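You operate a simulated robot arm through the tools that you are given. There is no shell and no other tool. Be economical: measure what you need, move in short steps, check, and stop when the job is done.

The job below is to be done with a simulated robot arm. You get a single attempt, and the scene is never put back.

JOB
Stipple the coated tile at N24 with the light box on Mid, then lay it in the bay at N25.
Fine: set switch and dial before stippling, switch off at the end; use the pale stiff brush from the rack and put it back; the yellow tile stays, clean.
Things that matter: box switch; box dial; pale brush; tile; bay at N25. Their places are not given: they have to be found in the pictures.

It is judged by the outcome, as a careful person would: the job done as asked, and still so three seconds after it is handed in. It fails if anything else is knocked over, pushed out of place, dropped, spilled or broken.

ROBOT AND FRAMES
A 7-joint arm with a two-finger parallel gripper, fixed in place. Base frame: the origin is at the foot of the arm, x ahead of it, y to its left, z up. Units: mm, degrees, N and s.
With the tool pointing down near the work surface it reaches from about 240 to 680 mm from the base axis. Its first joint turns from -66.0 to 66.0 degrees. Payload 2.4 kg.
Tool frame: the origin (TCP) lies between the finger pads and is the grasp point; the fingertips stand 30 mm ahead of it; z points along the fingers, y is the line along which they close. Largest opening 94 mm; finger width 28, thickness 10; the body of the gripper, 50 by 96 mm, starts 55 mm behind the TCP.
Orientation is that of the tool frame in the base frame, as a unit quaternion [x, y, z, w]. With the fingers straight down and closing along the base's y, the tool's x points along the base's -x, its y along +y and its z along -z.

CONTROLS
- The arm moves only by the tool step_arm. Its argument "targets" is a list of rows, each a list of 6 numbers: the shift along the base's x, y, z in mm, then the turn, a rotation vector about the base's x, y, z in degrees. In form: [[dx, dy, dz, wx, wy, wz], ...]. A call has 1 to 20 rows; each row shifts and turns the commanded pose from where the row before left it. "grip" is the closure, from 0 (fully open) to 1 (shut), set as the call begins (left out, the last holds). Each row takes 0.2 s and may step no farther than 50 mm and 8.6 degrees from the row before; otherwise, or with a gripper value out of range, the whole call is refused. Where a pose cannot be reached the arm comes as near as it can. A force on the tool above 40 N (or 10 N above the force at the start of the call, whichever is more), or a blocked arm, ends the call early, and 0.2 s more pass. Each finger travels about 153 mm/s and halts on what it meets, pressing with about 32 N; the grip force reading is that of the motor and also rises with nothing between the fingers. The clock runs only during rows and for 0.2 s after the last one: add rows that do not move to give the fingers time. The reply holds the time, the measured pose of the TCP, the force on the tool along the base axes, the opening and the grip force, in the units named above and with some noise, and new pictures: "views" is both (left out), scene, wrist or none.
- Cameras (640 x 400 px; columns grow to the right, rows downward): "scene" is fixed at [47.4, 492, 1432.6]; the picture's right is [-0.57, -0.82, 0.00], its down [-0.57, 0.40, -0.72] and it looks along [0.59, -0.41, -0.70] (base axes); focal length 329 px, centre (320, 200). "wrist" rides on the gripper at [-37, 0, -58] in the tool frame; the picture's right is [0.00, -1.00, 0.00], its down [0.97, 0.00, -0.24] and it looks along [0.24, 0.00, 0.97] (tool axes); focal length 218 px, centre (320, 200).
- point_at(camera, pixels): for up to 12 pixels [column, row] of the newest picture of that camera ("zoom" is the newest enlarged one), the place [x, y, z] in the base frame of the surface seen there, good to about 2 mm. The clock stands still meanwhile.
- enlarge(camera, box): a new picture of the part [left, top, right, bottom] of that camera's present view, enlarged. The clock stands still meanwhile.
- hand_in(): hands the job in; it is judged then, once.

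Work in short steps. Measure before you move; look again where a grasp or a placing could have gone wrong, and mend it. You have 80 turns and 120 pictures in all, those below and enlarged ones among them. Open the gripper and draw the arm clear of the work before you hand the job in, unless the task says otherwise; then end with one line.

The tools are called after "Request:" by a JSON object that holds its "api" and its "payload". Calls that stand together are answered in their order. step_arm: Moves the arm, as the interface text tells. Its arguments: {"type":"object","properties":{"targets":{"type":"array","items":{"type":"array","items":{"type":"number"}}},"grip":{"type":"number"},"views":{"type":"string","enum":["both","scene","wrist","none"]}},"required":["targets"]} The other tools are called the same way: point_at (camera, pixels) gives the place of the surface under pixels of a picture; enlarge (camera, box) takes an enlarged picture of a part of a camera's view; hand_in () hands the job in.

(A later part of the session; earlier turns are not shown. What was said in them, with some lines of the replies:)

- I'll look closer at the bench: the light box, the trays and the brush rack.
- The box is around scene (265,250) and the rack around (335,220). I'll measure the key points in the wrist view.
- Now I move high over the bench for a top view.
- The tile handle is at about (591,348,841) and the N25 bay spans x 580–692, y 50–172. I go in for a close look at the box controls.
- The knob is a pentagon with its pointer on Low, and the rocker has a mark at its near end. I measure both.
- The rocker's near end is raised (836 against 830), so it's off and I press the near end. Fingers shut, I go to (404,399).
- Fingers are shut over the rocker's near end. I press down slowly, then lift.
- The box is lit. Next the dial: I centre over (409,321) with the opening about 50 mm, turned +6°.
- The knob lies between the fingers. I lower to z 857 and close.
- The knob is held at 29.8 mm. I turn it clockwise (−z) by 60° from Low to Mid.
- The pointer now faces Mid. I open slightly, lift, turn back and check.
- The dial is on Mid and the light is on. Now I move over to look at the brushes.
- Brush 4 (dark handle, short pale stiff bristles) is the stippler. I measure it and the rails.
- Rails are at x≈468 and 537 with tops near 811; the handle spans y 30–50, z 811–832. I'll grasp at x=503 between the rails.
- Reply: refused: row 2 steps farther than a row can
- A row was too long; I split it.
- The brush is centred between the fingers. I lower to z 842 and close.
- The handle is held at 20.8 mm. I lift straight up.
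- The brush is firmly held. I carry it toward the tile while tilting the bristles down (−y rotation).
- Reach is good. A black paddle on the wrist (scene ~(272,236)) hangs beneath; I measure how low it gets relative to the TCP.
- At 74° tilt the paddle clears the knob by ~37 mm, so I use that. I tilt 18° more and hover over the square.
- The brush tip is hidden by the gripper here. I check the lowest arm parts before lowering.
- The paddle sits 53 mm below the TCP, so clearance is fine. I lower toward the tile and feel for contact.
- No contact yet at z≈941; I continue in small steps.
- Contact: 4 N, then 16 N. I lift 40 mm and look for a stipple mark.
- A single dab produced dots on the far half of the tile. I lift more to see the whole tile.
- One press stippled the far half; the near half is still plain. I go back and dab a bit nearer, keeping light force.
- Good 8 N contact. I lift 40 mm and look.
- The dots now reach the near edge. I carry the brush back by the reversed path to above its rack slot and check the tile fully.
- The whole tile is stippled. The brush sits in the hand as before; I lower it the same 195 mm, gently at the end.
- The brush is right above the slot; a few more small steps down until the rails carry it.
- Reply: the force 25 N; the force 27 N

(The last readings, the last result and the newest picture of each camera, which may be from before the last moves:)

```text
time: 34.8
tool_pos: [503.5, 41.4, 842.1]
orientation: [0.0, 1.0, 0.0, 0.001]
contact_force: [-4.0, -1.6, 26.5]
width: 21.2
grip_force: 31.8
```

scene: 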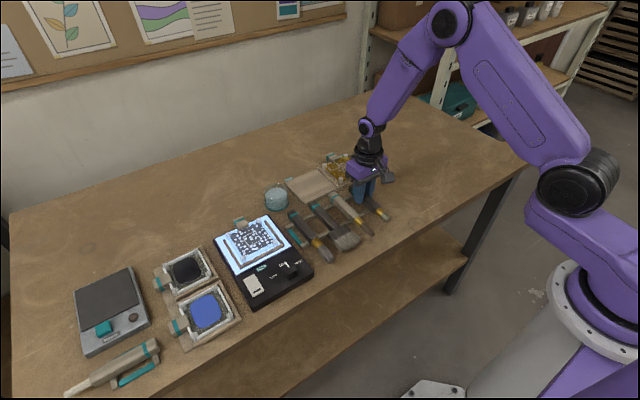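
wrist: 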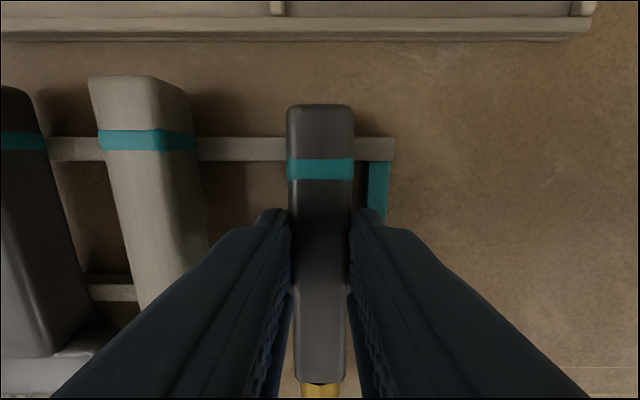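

It's seated on the rails (26 N). I ease up 1.5 mm, then open a little and rise.

Request:
{"api": "step_arm", "payload": {"targets": [[0, 0, 1.2, 0, 0, 0], [0, 0, 0, 0, 0, 0]], "views": "none"}}

Request:
{"api": "step_arm", "payload": {"targets": [[0, 0, 0, 0, 0, 0], [0, 0, 0, 0, 0, 0], [0, 0, 20, 0, 0, 0], [0, 0, 40, 0, 0, 0], [0, 0, 50, 0, 0, 0], [0, 0, 0, 0, 0, 0]], "grip": 0.6, "views": "both"}}

Request:
{"api": "enlarge", "payload": {"camera": "scene", "box": [280, 170, 400, 260]}}

```text
time: 35.4
tool_pos: [504.3, 41.6, 841.4]
orientation: [0.0, 1.0, 0.0, 0.001]
contact_force: [2.0, -0.1, 4.5]
width: 21.1
grip_force: 32.2
```

```text
time: 36.8
tool_pos: [503.6, 42.5, 951.9]
orientation: [0.0, 1.0, 0.0, 0.002]
contact_force: [-0.8, 0.5, -1.1]
width: 37.4
grip_force: 0.1
```

scene: 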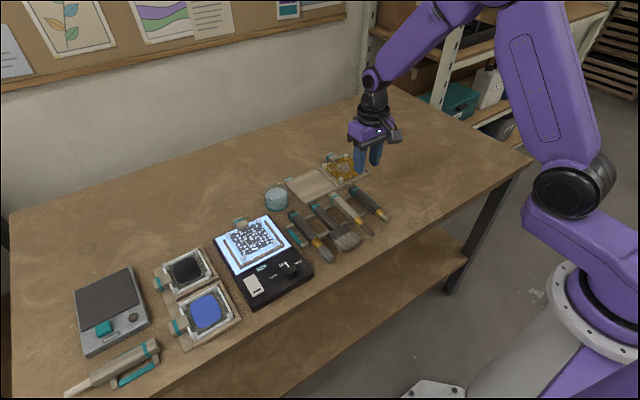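
wrist: 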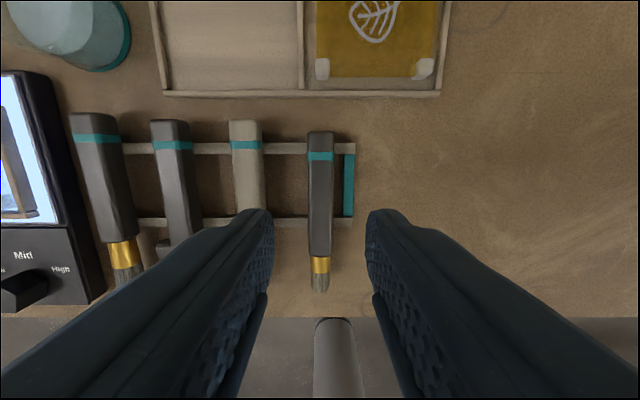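

```text
4.44 times, centred on (340, 215) of scene
```

zoom: 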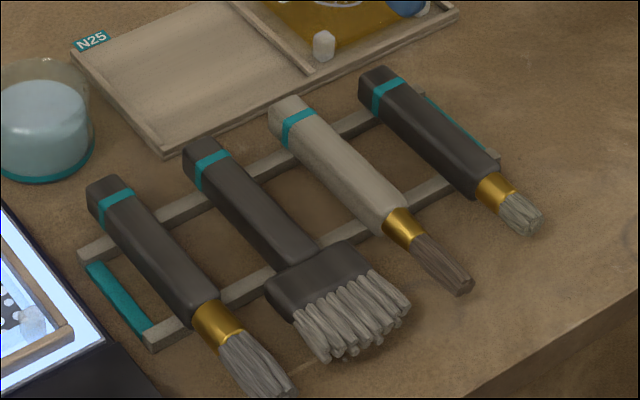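

The brush is back on both rails in its slot. Now I go above the tile handle for a close look.

Request:
{"api": "step_arm", "payload": {"targets": [[0, 45, 10, 0, 0, 0], [0, 45, 0, 0, 0, 0], [0, 45, 0, 0, 0, 0], [10, 45, 0, 0, 0, 0], [10, 45, 0, 0, 0, 0], [10, 45, 0, 0, 0, 0], [10, 36, 0, 0, 0, 0], [0, 0, 0, 0, 0, 0]], "views": "wrist"}}

Request:
{"api": "enlarge", "payload": {"camera": "wrist", "box": [180, 20, 460, 195]}}

Request:
{"api": "enlarge", "payload": {"camera": "scene", "box": [210, 205, 300, 265]}}

```text
time: 38.6
tool_pos: [542.6, 346.3, 962.5]
orientation: [-0.001, 1.0, 0.0, -0.001]
contact_force: [-1.0, -0.6, 0.3]
width: 37.6
grip_force: 0.0
```

wrist: 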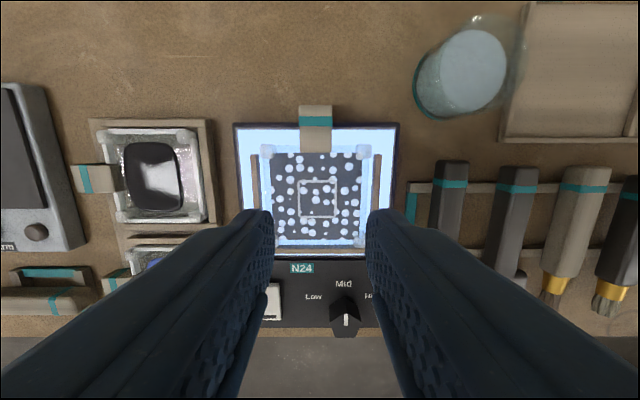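

```text
2.29 times, centred on (320, 108) of wrist
```

zoom: 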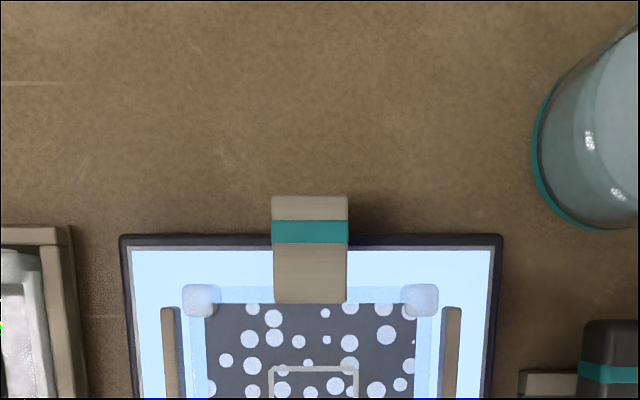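

```text
6.67 times, centred on (255, 235) of scene
```

zoom: 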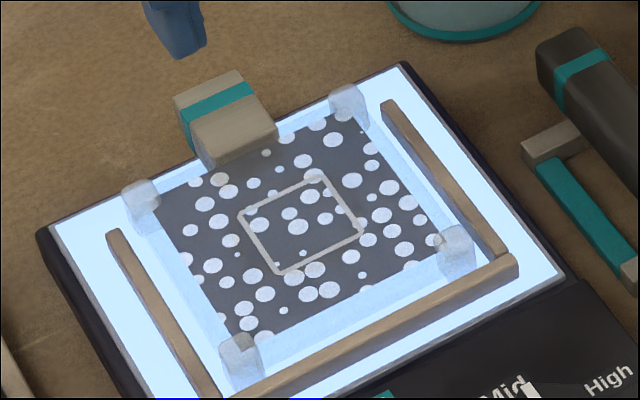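

Request:
{"api": "point_at", "payload": {"camera": "zoom", "pixels": [[175, 98], [240, 72], [205, 165], [276, 128], [230, 110], [143, 190], [350, 93], [455, 240], [240, 345], [250, 152], [185, 130], [198, 155]]}}

Request:
{"api": "point_at", "payload": {"camera": "wrist", "pixels": [[301, 106], [331, 106], [302, 150], [330, 150], [316, 123], [267, 151], [364, 151], [254, 170], [377, 170], [300, 180], [337, 180], [316, 98]]}}

Request:
{"api": "point_at", "payload": {"camera": "scene", "pixels": [[290, 187], [310, 171], [333, 190], [318, 201], [312, 185], [330, 160], [336, 157], [350, 152]]}}

Request:
{"api": "enlarge", "payload": {"camera": "scene", "box": [270, 140, 390, 220]}}

```text
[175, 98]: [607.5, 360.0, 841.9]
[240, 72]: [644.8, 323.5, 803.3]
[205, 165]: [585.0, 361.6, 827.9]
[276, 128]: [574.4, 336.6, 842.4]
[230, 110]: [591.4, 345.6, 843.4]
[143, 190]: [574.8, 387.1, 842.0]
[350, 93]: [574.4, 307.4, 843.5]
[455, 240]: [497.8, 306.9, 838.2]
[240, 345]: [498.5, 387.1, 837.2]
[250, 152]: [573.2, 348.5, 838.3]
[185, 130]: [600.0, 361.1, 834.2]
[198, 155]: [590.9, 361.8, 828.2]
```

```text
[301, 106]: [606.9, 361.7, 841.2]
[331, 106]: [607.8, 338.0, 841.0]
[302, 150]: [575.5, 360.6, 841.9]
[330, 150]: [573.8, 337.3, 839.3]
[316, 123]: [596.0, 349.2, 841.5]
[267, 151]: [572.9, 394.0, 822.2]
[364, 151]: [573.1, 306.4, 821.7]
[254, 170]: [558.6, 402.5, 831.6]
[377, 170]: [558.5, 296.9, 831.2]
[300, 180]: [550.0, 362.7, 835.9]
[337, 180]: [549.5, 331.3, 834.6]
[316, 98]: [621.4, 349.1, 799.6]
```

```text
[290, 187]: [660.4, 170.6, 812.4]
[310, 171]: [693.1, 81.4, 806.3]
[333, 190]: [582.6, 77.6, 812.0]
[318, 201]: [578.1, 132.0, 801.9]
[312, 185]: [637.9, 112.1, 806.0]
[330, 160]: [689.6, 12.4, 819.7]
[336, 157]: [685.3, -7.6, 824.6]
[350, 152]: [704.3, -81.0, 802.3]
```

```text
5.00 times, centred on (330, 180) of scene
```

zoom: 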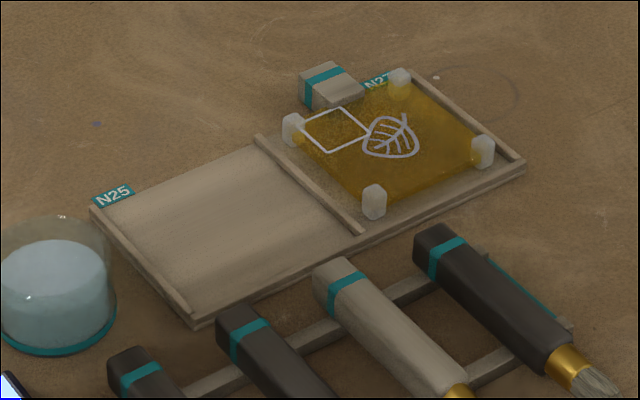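

I measure the yellow tile's seat in its bay and the N25 walls as reference.

Request:
{"api": "point_at", "payload": {"camera": "zoom", "pixels": [[292, 118], [400, 75], [483, 140], [374, 190], [365, 95], [330, 68], [95, 212], [192, 312], [188, 319], [258, 140], [357, 230], [195, 300]]}}

Request:
{"api": "point_at", "payload": {"camera": "zoom", "pixels": [[300, 65], [310, 110], [305, 90], [130, 225], [265, 155], [340, 235], [205, 308], [230, 230]]}}

```text
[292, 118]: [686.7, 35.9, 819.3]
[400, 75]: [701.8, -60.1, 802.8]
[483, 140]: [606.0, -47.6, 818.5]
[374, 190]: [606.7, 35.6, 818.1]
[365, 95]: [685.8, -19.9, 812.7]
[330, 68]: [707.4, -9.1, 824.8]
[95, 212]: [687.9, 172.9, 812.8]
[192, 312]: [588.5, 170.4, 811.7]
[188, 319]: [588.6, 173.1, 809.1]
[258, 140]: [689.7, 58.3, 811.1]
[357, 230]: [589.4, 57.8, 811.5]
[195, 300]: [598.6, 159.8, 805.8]
```

```text
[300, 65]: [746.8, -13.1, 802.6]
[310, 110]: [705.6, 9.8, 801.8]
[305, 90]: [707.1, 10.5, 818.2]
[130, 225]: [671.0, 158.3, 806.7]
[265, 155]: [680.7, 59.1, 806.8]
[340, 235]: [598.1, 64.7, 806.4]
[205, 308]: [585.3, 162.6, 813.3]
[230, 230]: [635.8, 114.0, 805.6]
```

Target tile centre is (643,114.5), a shift of (+106.5, −232.5) from (536.5,347). Straight-down reach would be marginal, so I test reach empty with a 25° outward tilt over the bay.

Request:
{"api": "step_arm", "payload": {"targets": [[24, -38, 0, 0, -6.25, 0], [24, -38, 0, 0, -6.25, 0], [25, -39, 0, 0, -6.25, 0], [25, -39, 0, 0, -6.25, 0], [25, -39, 0, 0, 0, 0], [25, -38, 0, 0, 0, 0], [0, 0, -30, 0, 0, 0], [0, 0, -30, 0, 0, 0], [0, 0, -30, 0, 0, 0], [0, 0, -15, 0, 0, 0], [0, 0, 0, 0, 0, 0]], "grip": 0.6, "views": "both"}}

```text
time: 41.0
tool_pos: [691.4, 117.3, 857.4]
orientation: [0.0, 0.976, 0.0, 0.216]
contact_force: [-0.3, 0.2, 0.5]
width: 37.5
grip_force: 0.1
```

scene: 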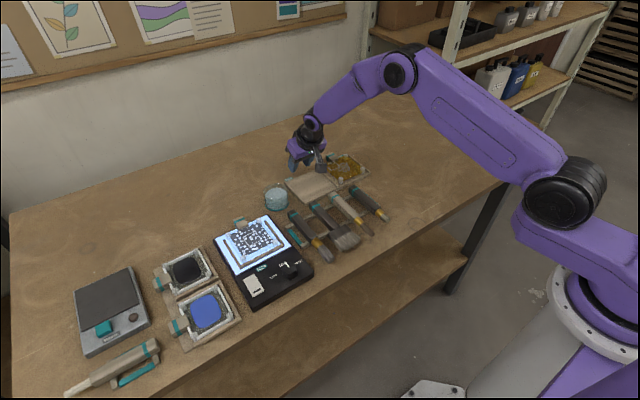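
wrist: 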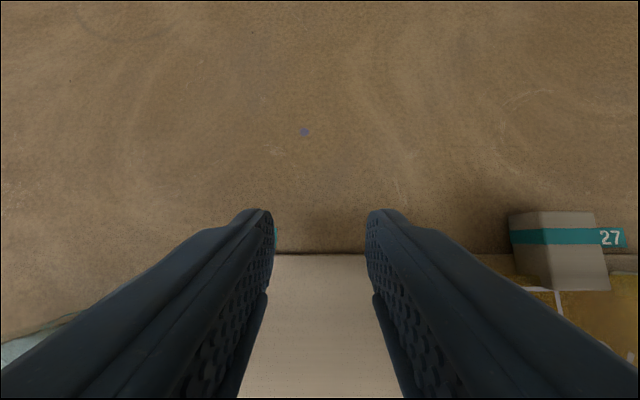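

Reach is fine. I go back over the tile handle at the same tilt, staying high over the jar.

Request:
{"api": "step_arm", "payload": {"targets": [[0, 0, 50, 0, 0, 0], [0, 0, 50, 0, 0, 0], [-18, 39, 0, 0, 0, 0], [-18, 39, 0, 0, 0, 0], [-18, 39, 0, 0, 0, 0], [-18, 39, 0, 0, 0, 0], [-18, 39, 0, 0, 0, 0], [-16.5, 36.5, 0, 0, 0, 0], [0, 0, -45, 0, 0, 0], [0, 0, -15, 0, 0, 0], [0, 0, 0, 0, 0, 0]], "grip": 0.55, "views": "both"}}

Request:
{"api": "enlarge", "payload": {"camera": "scene", "box": [205, 190, 295, 250]}}

```text
time: 43.4
tool_pos: [584.3, 347.2, 897.2]
orientation: [0.001, 0.976, 0.0, 0.217]
contact_force: [-0.4, -0.3, 0.1]
width: 42.1
grip_force: 0.1
```

scene: 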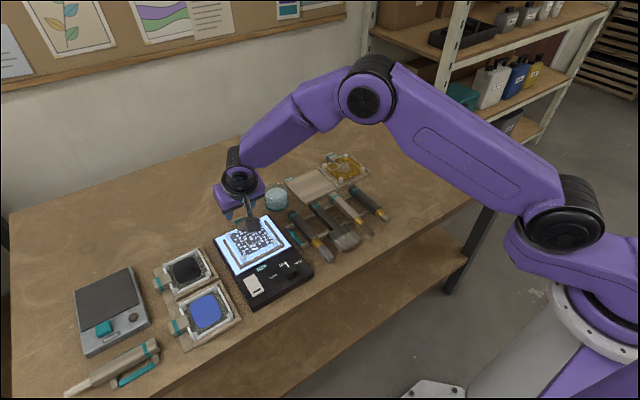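
wrist: 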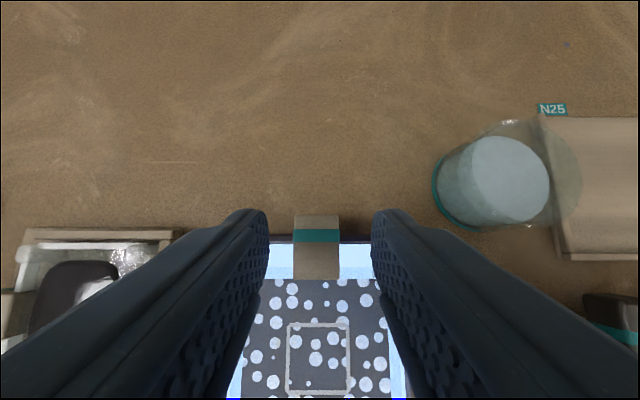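

```text
6.67 times, centred on (250, 220) of scene
```

zoom: 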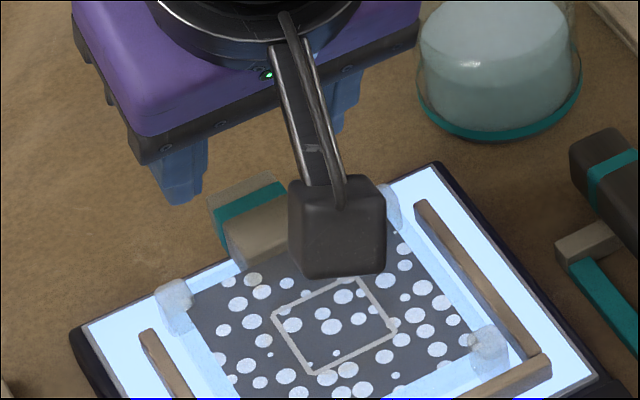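

The handle is nearly centred (columns 294–339). I narrow the opening, shift +1.5 in y and descend to z 861.

Request:
{"api": "step_arm", "payload": {"targets": [[0.5, 1.5, -12, 0, 0, 0], [0, 0, -15, 0, 0, 0], [0, 0, -9, 0, 0, 0], [0, 0, 0, 0, 0, 0]], "grip": 0.63, "views": "both"}}

Request:
{"api": "enlarge", "payload": {"camera": "scene", "box": [205, 200, 295, 260]}}

```text
time: 44.4
tool_pos: [585.7, 349.3, 861.7]
orientation: [0.0, 0.976, 0.0, 0.216]
contact_force: [-0.2, -0.6, 0.3]
width: 34.6
grip_force: 0.1
```

scene: 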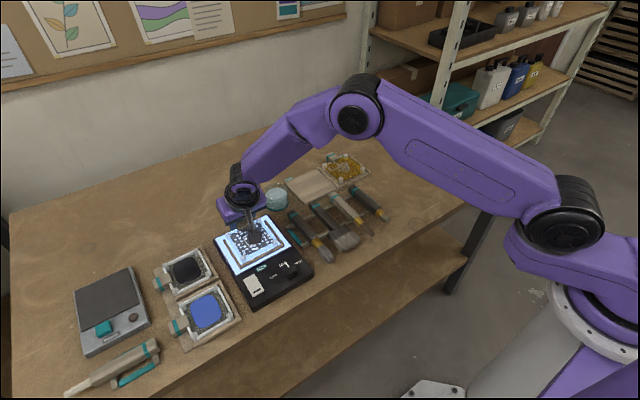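
wrist: 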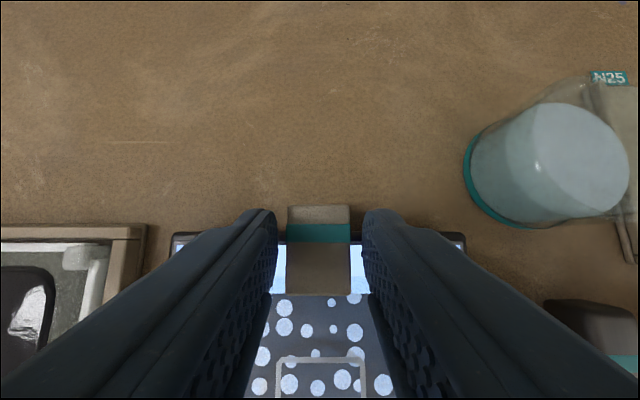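

```text
6.67 times, centred on (250, 230) of scene
```

zoom: 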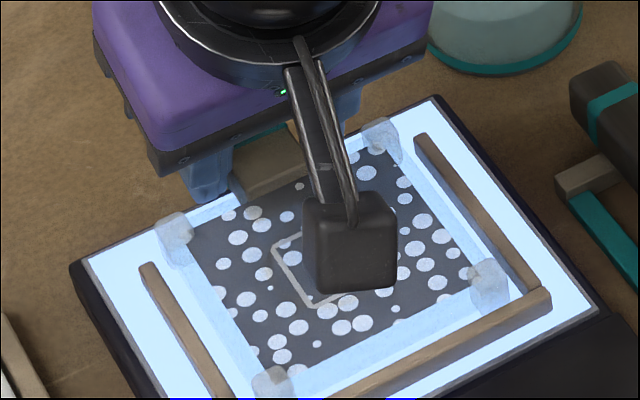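

The fingers straddle the handle well. I close.

Request:
{"api": "step_arm", "payload": {"targets": [[0, 0, 0, 0, 0, 0], [0, 0, 0, 0, 0, 0]], "grip": 1, "views": "none"}}

Request:
{"api": "step_arm", "payload": {"targets": [[0, 0, 5, 0, 0, 0], [0, 0, 10, 0, 0, 0], [0, 0, 0, 0, 0, 0]], "views": "both"}}

Request:
{"api": "enlarge", "payload": {"camera": "scene", "box": [205, 200, 295, 260]}}

```text
time: 45.0
tool_pos: [584.2, 349.6, 862.2]
orientation: [-0.001, 0.976, 0.0, 0.216]
contact_force: [-1.0, 0.4, 0.6]
width: 25.4
grip_force: 32.1
```

```text
time: 45.8
tool_pos: [584.6, 348.4, 876.6]
orientation: [0.0, 0.976, -0.001, 0.217]
contact_force: [-0.8, -0.2, -0.9]
width: 25.2
grip_force: 32.0
```

scene: 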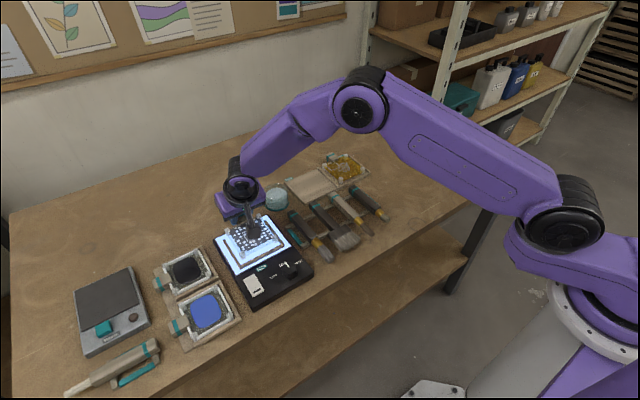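
wrist: 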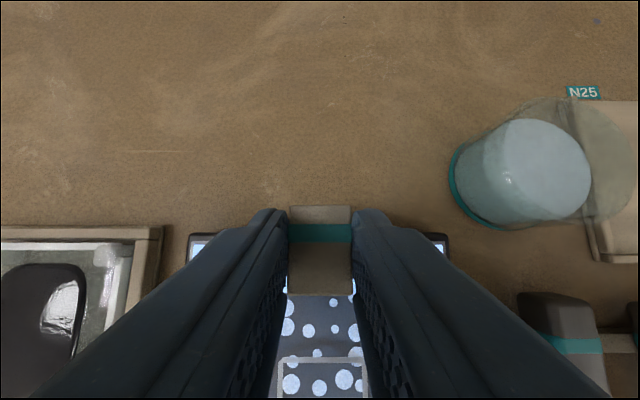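

```text
6.67 times, centred on (250, 230) of scene
```

zoom: 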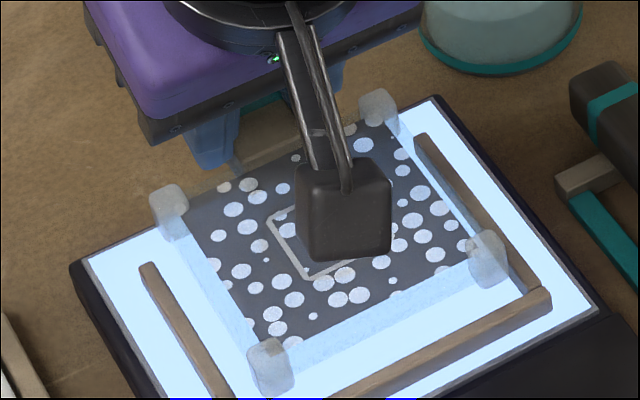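

The tile is lifted cleanly. I raise it 85 mm more and carry it over to the bay.

Request:
{"api": "step_arm", "payload": {"targets": [[0, 0, 25, 0, 0, 0], [0, 0, 30, 0, 0, 0], [0, 0, 30, 0, 0, 0], [13, -29, 0, 0, 0, 0], [13, -29, 0, 0, 0, 0], [13, -29, 0, 0, 0, 0], [13, -29, 0, 0, 0, 0], [13, -29, 0, 0, 0, 0], [13, -29, 0, 0, 0, 0], [13, -29, 0, 0, 0, 0], [14.5, -30, 0, 0, 0, 0], [0, 0, 0, 0, 0, 0], [0, 0, -30, 0, 0, 0], [0, 0, -25, 0, 0, 0], [0, 0, 0, 0, 0, 0]], "views": "both"}}

Request:
{"api": "enlarge", "payload": {"camera": "scene", "box": [260, 135, 380, 215]}}

```text
time: 49.0
tool_pos: [691.3, 117.0, 905.9]
orientation: [0.0, 0.976, 0.0, 0.216]
contact_force: [-0.4, 0.3, -2.0]
width: 25.2
grip_force: 31.7
```

scene: 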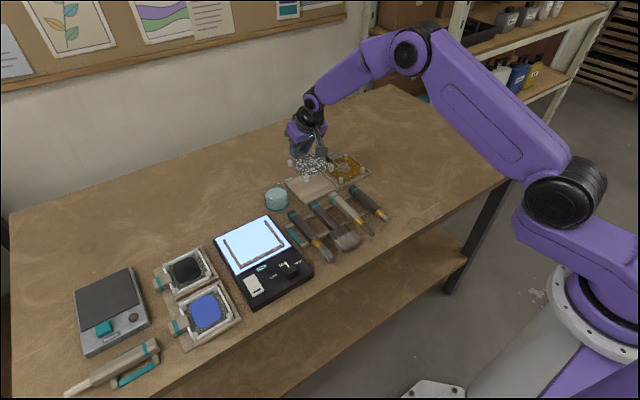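
wrist: 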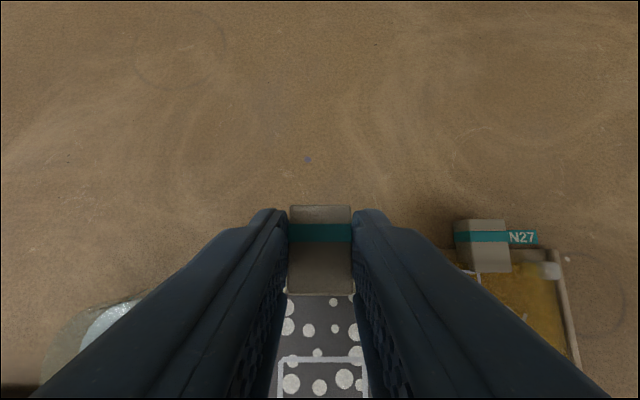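

```text
5.00 times, centred on (320, 175) of scene
```

zoom: 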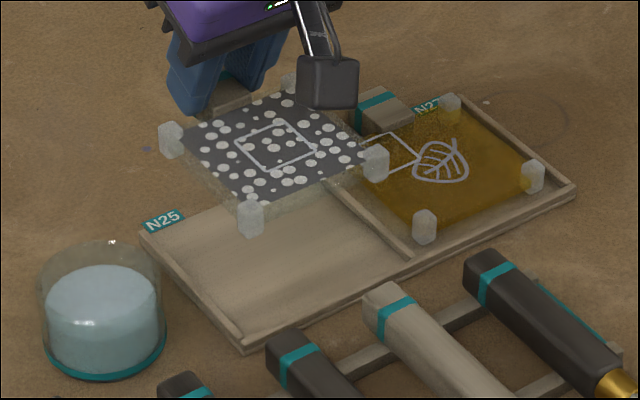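

Request:
{"api": "point_at", "payload": {"camera": "zoom", "pixels": [[170, 126], [251, 204], [375, 150], [277, 145], [170, 150], [251, 228], [375, 172], [446, 95], [424, 215], [533, 166]]}}

```text
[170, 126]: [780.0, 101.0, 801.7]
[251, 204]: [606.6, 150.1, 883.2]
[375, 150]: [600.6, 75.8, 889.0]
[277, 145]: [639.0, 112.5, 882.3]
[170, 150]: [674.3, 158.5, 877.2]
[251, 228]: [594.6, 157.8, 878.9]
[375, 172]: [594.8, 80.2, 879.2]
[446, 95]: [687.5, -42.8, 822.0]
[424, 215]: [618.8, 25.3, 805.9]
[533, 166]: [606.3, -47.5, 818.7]
```

The tile hangs level and centred in y; near posts at x≈595 versus the wall at ~589, so I shift +4 in x while lowering 48 mm.

Request:
{"api": "step_arm", "payload": {"targets": [[4, 0, 0, 0, 0, 0], [0, 0, -20, 0, 0, 0], [0, 0, -18, 0, 0, 0], [0, 0, -10, 0, 0, 0], [0, 0, 0, 0, 0, 0]], "views": "none"}}

Request:
{"api": "enlarge", "payload": {"camera": "scene", "box": [260, 135, 380, 215]}}

```text
time: 50.2
tool_pos: [695.1, 116.1, 857.6]
orientation: [0.0, 0.976, 0.0, 0.216]
contact_force: [0.6, 0.2, -1.1]
width: 25.0
grip_force: 32.0
```

```text
5.00 times, centred on (320, 175) of scene
```

zoom: 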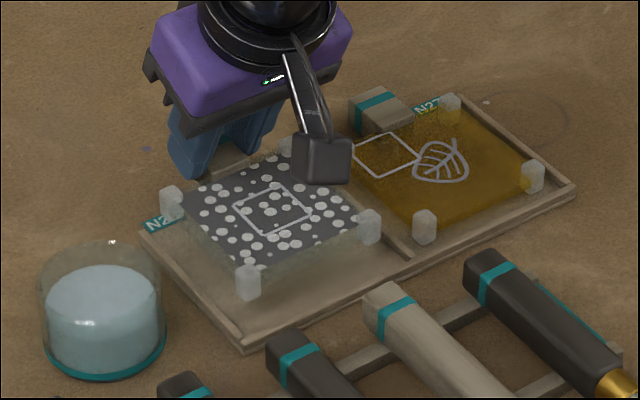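

Well aligned inside the walls. I lower the last ~12 mm in small steps.

Request:
{"api": "step_arm", "payload": {"targets": [[0, 0, -5, 0, 0, 0], [0, 0, -3, 0, 0, 0], [0, 0, -2, 0, 0, 0]], "views": "none"}}

Request:
{"api": "step_arm", "payload": {"targets": [[0, 0, -1.5, 0, 0, 0]], "views": "none"}}

```text
time: 51.0
tool_pos: [695.2, 116.6, 848.2]
orientation: [-0.001, 0.976, 0.001, 0.217]
contact_force: [-0.8, -0.7, -0.4]
width: 25.2
grip_force: 31.6
```

```text
time: 51.4
tool_pos: [695.3, 116.8, 845.4]
orientation: [0.001, 0.976, 0.0, 0.216]
contact_force: [-0.9, -0.2, -0.3]
width: 25.1
grip_force: 32.0
```

No contact at 845.4 yet; I continue by 1.2 mm steps.

Request:
{"api": "step_arm", "payload": {"targets": [[0, 0, -1.2, 0, 0, 0]], "views": "none"}}

Request:
{"api": "step_arm", "payload": {"targets": [[0, 0, -1.0, 0, 0, 0]], "views": "wrist"}}

Request:
{"api": "enlarge", "payload": {"camera": "scene", "box": [260, 135, 380, 215]}}

```text
time: 51.8
tool_pos: [695.1, 115.4, 844.7]
orientation: [0.0, 0.976, 0.0, 0.216]
contact_force: [0.0, 1.3, -1.0]
width: 25.1
grip_force: 32.1
```

```text
time: 52.2
tool_pos: [695.1, 116.6, 844.0]
orientation: [0.0, 0.976, 0.0, 0.217]
contact_force: [0.1, 0.1, -0.6]
width: 25.2
grip_force: 31.8
```

wrist: 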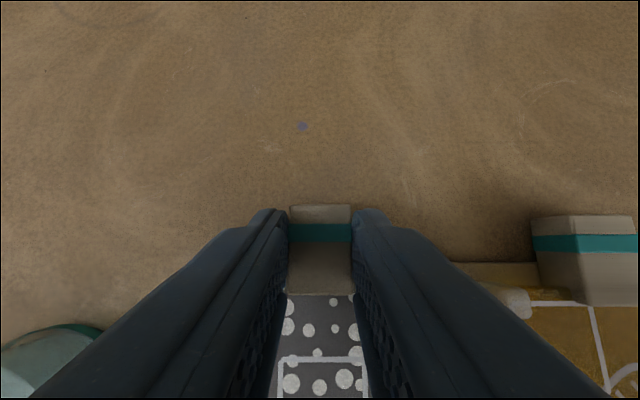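

```text
5.00 times, centred on (320, 175) of scene
```

zoom: 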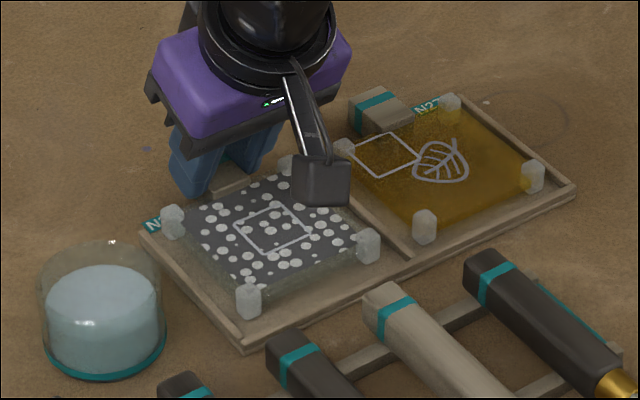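

Nearly seated; two more 0.8 mm steps feeling for contact.

Request:
{"api": "step_arm", "payload": {"targets": [[0, 0, -0.8, 0, 0, 0]], "views": "none"}}

Request:
{"api": "step_arm", "payload": {"targets": [[0, 0, -0.8, 0, 0, 0]], "views": "none"}}

```text
time: 52.6
tool_pos: [695.3, 115.8, 842.6]
orientation: [0.0, 0.976, 0.0, 0.216]
contact_force: [-1.2, -0.6, 2.4]
width: 25.2
grip_force: 31.8
```

```text
time: 53.0
tool_pos: [697.0, 116.3, 844.1]
orientation: [0.0, 0.976, 0.0, 0.216]
contact_force: [-6.4, -0.3, 11.3]
width: 25.1
grip_force: 32.0
```

It rests on the bay floor (11 N). I ease off, open, and rise.

Request:
{"api": "step_arm", "payload": {"targets": [[0, 0, 0.6, 0, 0, 0], [0, 0, 0, 0, 0, 0]], "views": "none"}}

Request:
{"api": "step_arm", "payload": {"targets": [[0, 0, 0, 0, 0, 0], [0, 0, 0, 0, 0, 0], [0, 0, 15, 0, 0, 0], [0, 0, 40, 0, 0, 0], [0, 0, 50, 0, 0, 0], [0, 0, 40, 0, 0, 0], [0, 0, 0, 0, 0, 0]], "grip": 0.6, "views": "both"}}

Request:
{"api": "enlarge", "payload": {"camera": "scene", "box": [260, 135, 380, 215]}}

```text
time: 53.6
tool_pos: [695.5, 117.1, 842.5]
orientation: [-0.001, 0.976, -0.001, 0.217]
contact_force: [2.2, 0.5, 2.0]
width: 25.3
grip_force: 32.2
```

```text
time: 55.2
tool_pos: [695.1, 116.7, 987.8]
orientation: [0.0, 0.976, 0.0, 0.217]
contact_force: [-0.9, 0.0, -0.5]
width: 37.6
grip_force: 0.0
```

scene: 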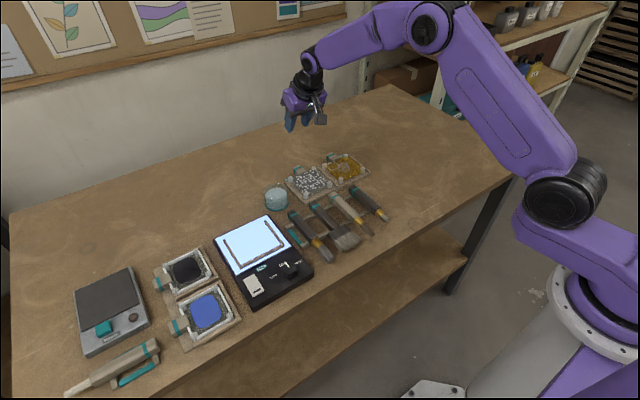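
wrist: 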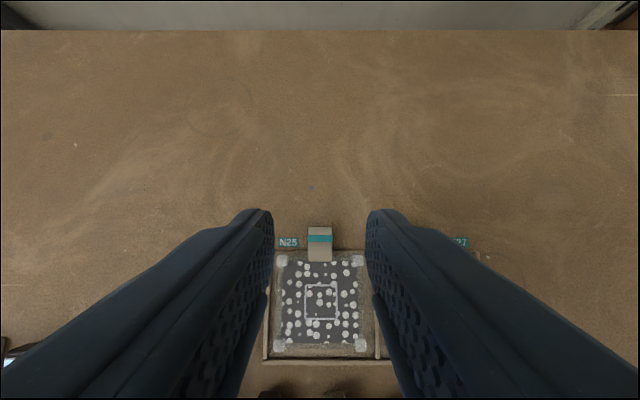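

```text
5.00 times, centred on (320, 175) of scene
```

zoom: 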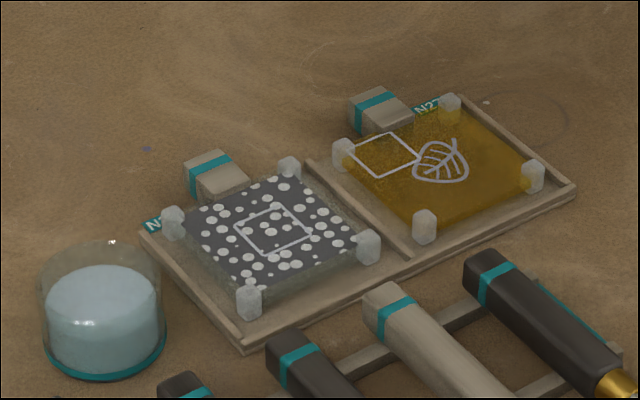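

The tile lies flat in N25 and the yellow one is untouched. Now the switch: I travel to above the rocker's far end (443,400) with fingers shut.

Request:
{"api": "step_arm", "payload": {"targets": [[-31.5, 35.4, 0, 0, 6.25, 0], [-31.5, 35.4, 0, 0, 6.25, 0], [-31.5, 35.4, 0, 0, 6.25, 0], [-31.5, 35.4, 0, 0, 6.25, 0], [-31.5, 35.4, 0, 0, 0, 0], [-31.5, 35.4, 0, 0, 0, 0], [-31.5, 35.4, 0, 0, 0, 0], [-31.5, 35.4, 0, 0, 0, 0], [0, 0, -45, 0, 0, 0], [0, 0, -45, 0, 0, 0], [0, 0, -15, 0, 0, 0], [0, 0, 0, 0, 0, 0]], "grip": 1, "views": "wrist"}}

```text
time: 57.8
tool_pos: [443.2, 399.6, 883.3]
orientation: [0.001, 1.0, 0.001, 0.0]
contact_force: [0.2, -0.5, 0.4]
width: 0.0
grip_force: 32.7
```

wrist: 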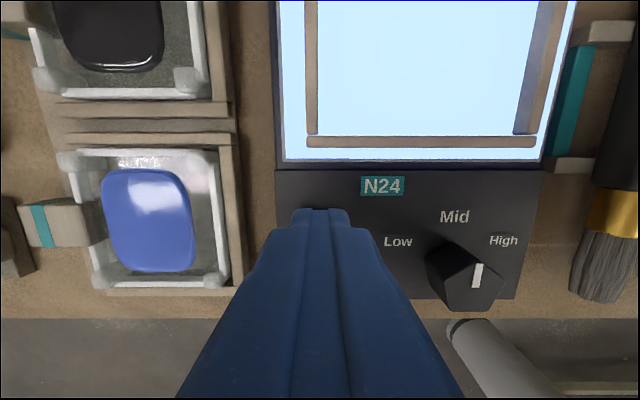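

In position over the far end. I press down to z≈862 as before, then lift and check.

Request:
{"api": "step_arm", "payload": {"targets": [[2, 0, -10, 0, 0, 0], [0, 0, -5, 0, 0, 0], [0, 0, -3, 0, 0, 0], [0, 0, -2, 0, 0, 0], [0, 0, -1.5, 0, 0, 0]], "views": "none"}}

Request:
{"api": "step_arm", "payload": {"targets": [[0, 0, 25, 0, 0, 0], [-20, -15, 40, 0, 0, 0], [-30, -25, 30, 0, 0, 0], [0, 0, 0, 0, 0, 0]], "views": "both"}}

```text
time: 59.0
tool_pos: [445.0, 400.5, 861.4]
orientation: [0.001, 1.0, 0.001, 0.0]
contact_force: [0.2, -0.4, 3.7]
width: 0.1
grip_force: 32.2
```

```text
time: 60.0
tool_pos: [394.5, 359.6, 958.0]
orientation: [0.0, 1.0, 0.001, 0.0]
contact_force: [0.7, 0.0, -0.4]
width: 0.0
grip_force: 32.3
```

scene: 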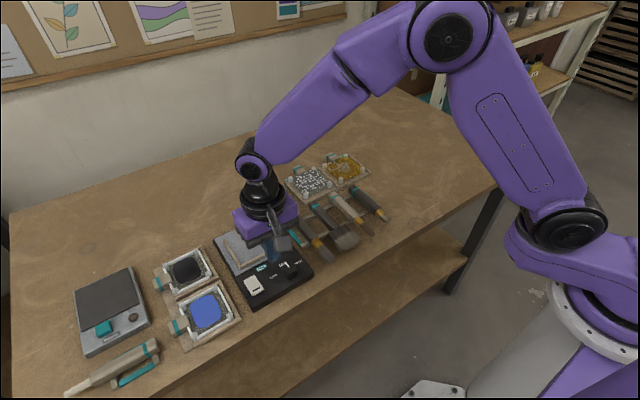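
wrist: 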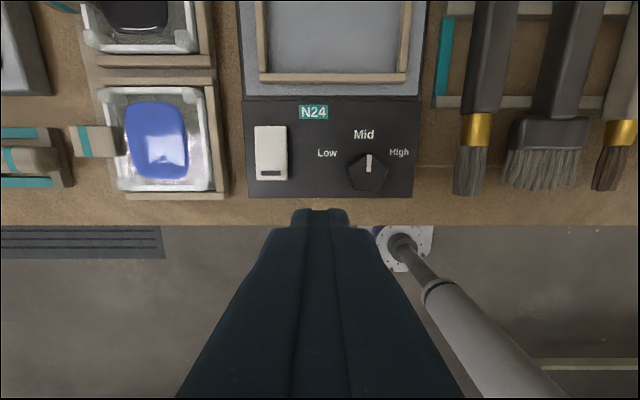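

The light is off. I raise the arm clear, open the gripper, and take a last look.

Request:
{"api": "step_arm", "payload": {"targets": [[-20, -20, 40, 0, 0, 0], [-20, -20, 45, 0, 0, 0], [-20, -30, 30, 0, 0, 0], [-20, -30, 30, 0, 0, 0], [0, 0, 0, 0, 0, 0]], "grip": 0, "views": "both"}}

Request:
{"api": "enlarge", "payload": {"camera": "scene", "box": [200, 145, 400, 310]}}

```text
refused: row 2 steps farther than a row can; nothing moved
```

```text
2.42 times, centred on (300, 228) of scene
```

zoom: 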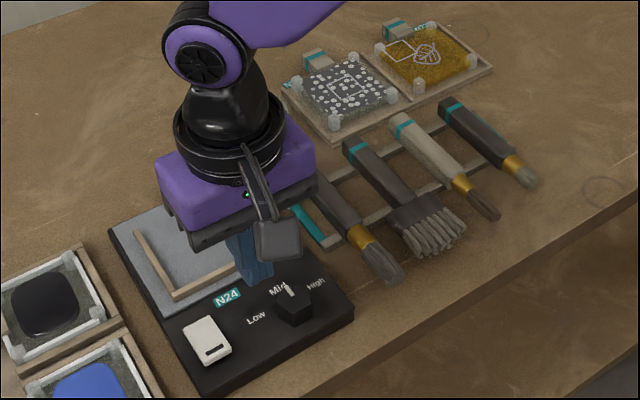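

One row was too long; I repeat with shorter rows.

Request:
{"api": "step_arm", "payload": {"targets": [[-20, -20, 35, 0, 0, 0], [-20, -20, 35, 0, 0, 0], [-20, -25, 30, 0, 0, 0], [-20, -25, 30, 0, 0, 0], [0, 0, 0, 0, 0, 0]], "grip": 0, "views": "both"}}

Request:
{"api": "enlarge", "payload": {"camera": "scene", "box": [200, 145, 400, 310]}}

```text
time: 61.2
tool_pos: [314.3, 270.0, 1087.5]
orientation: [0.0, 1.0, 0.0, 0.0]
contact_force: [-0.1, -0.1, -1.5]
width: 94.1
grip_force: 0.2
```

scene: 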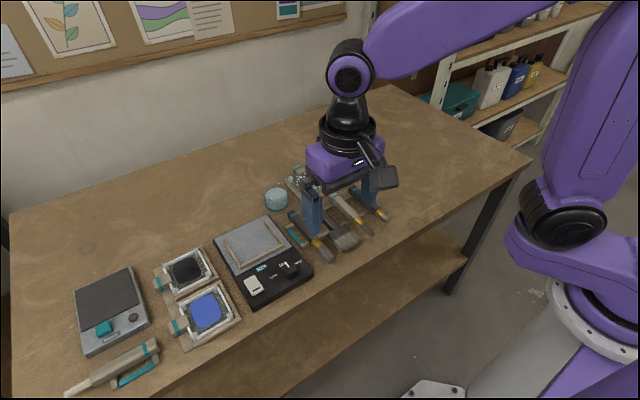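
wrist: 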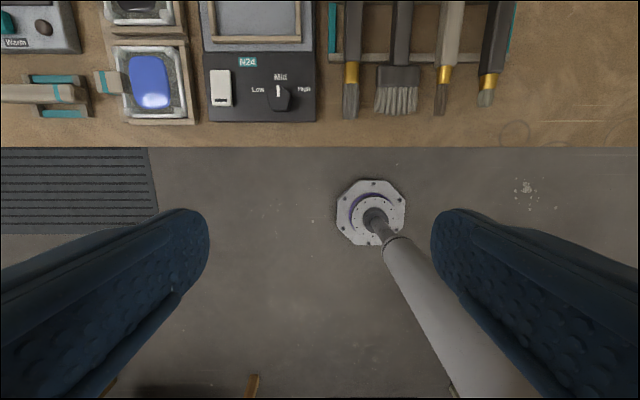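

```text
2.42 times, centred on (300, 228) of scene
```

zoom: 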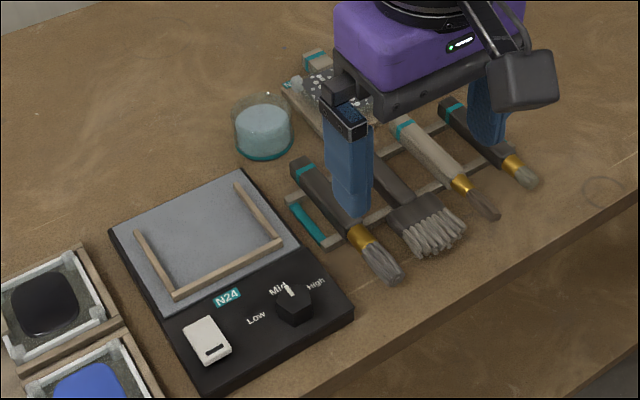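

Everything is in order: box off with the dial at Mid, brush racked, tile in N25, arm clear. I hand in.

Request:
{"api": "hand_in", "payload": {}}

```text
The job is handed in.
```

The coated tile was stippled at N24 with the light box on Mid and now lies in the bay at N25; the pale stiff brush is back on the rack, the box is switched off, and the yellow tile was not touched.
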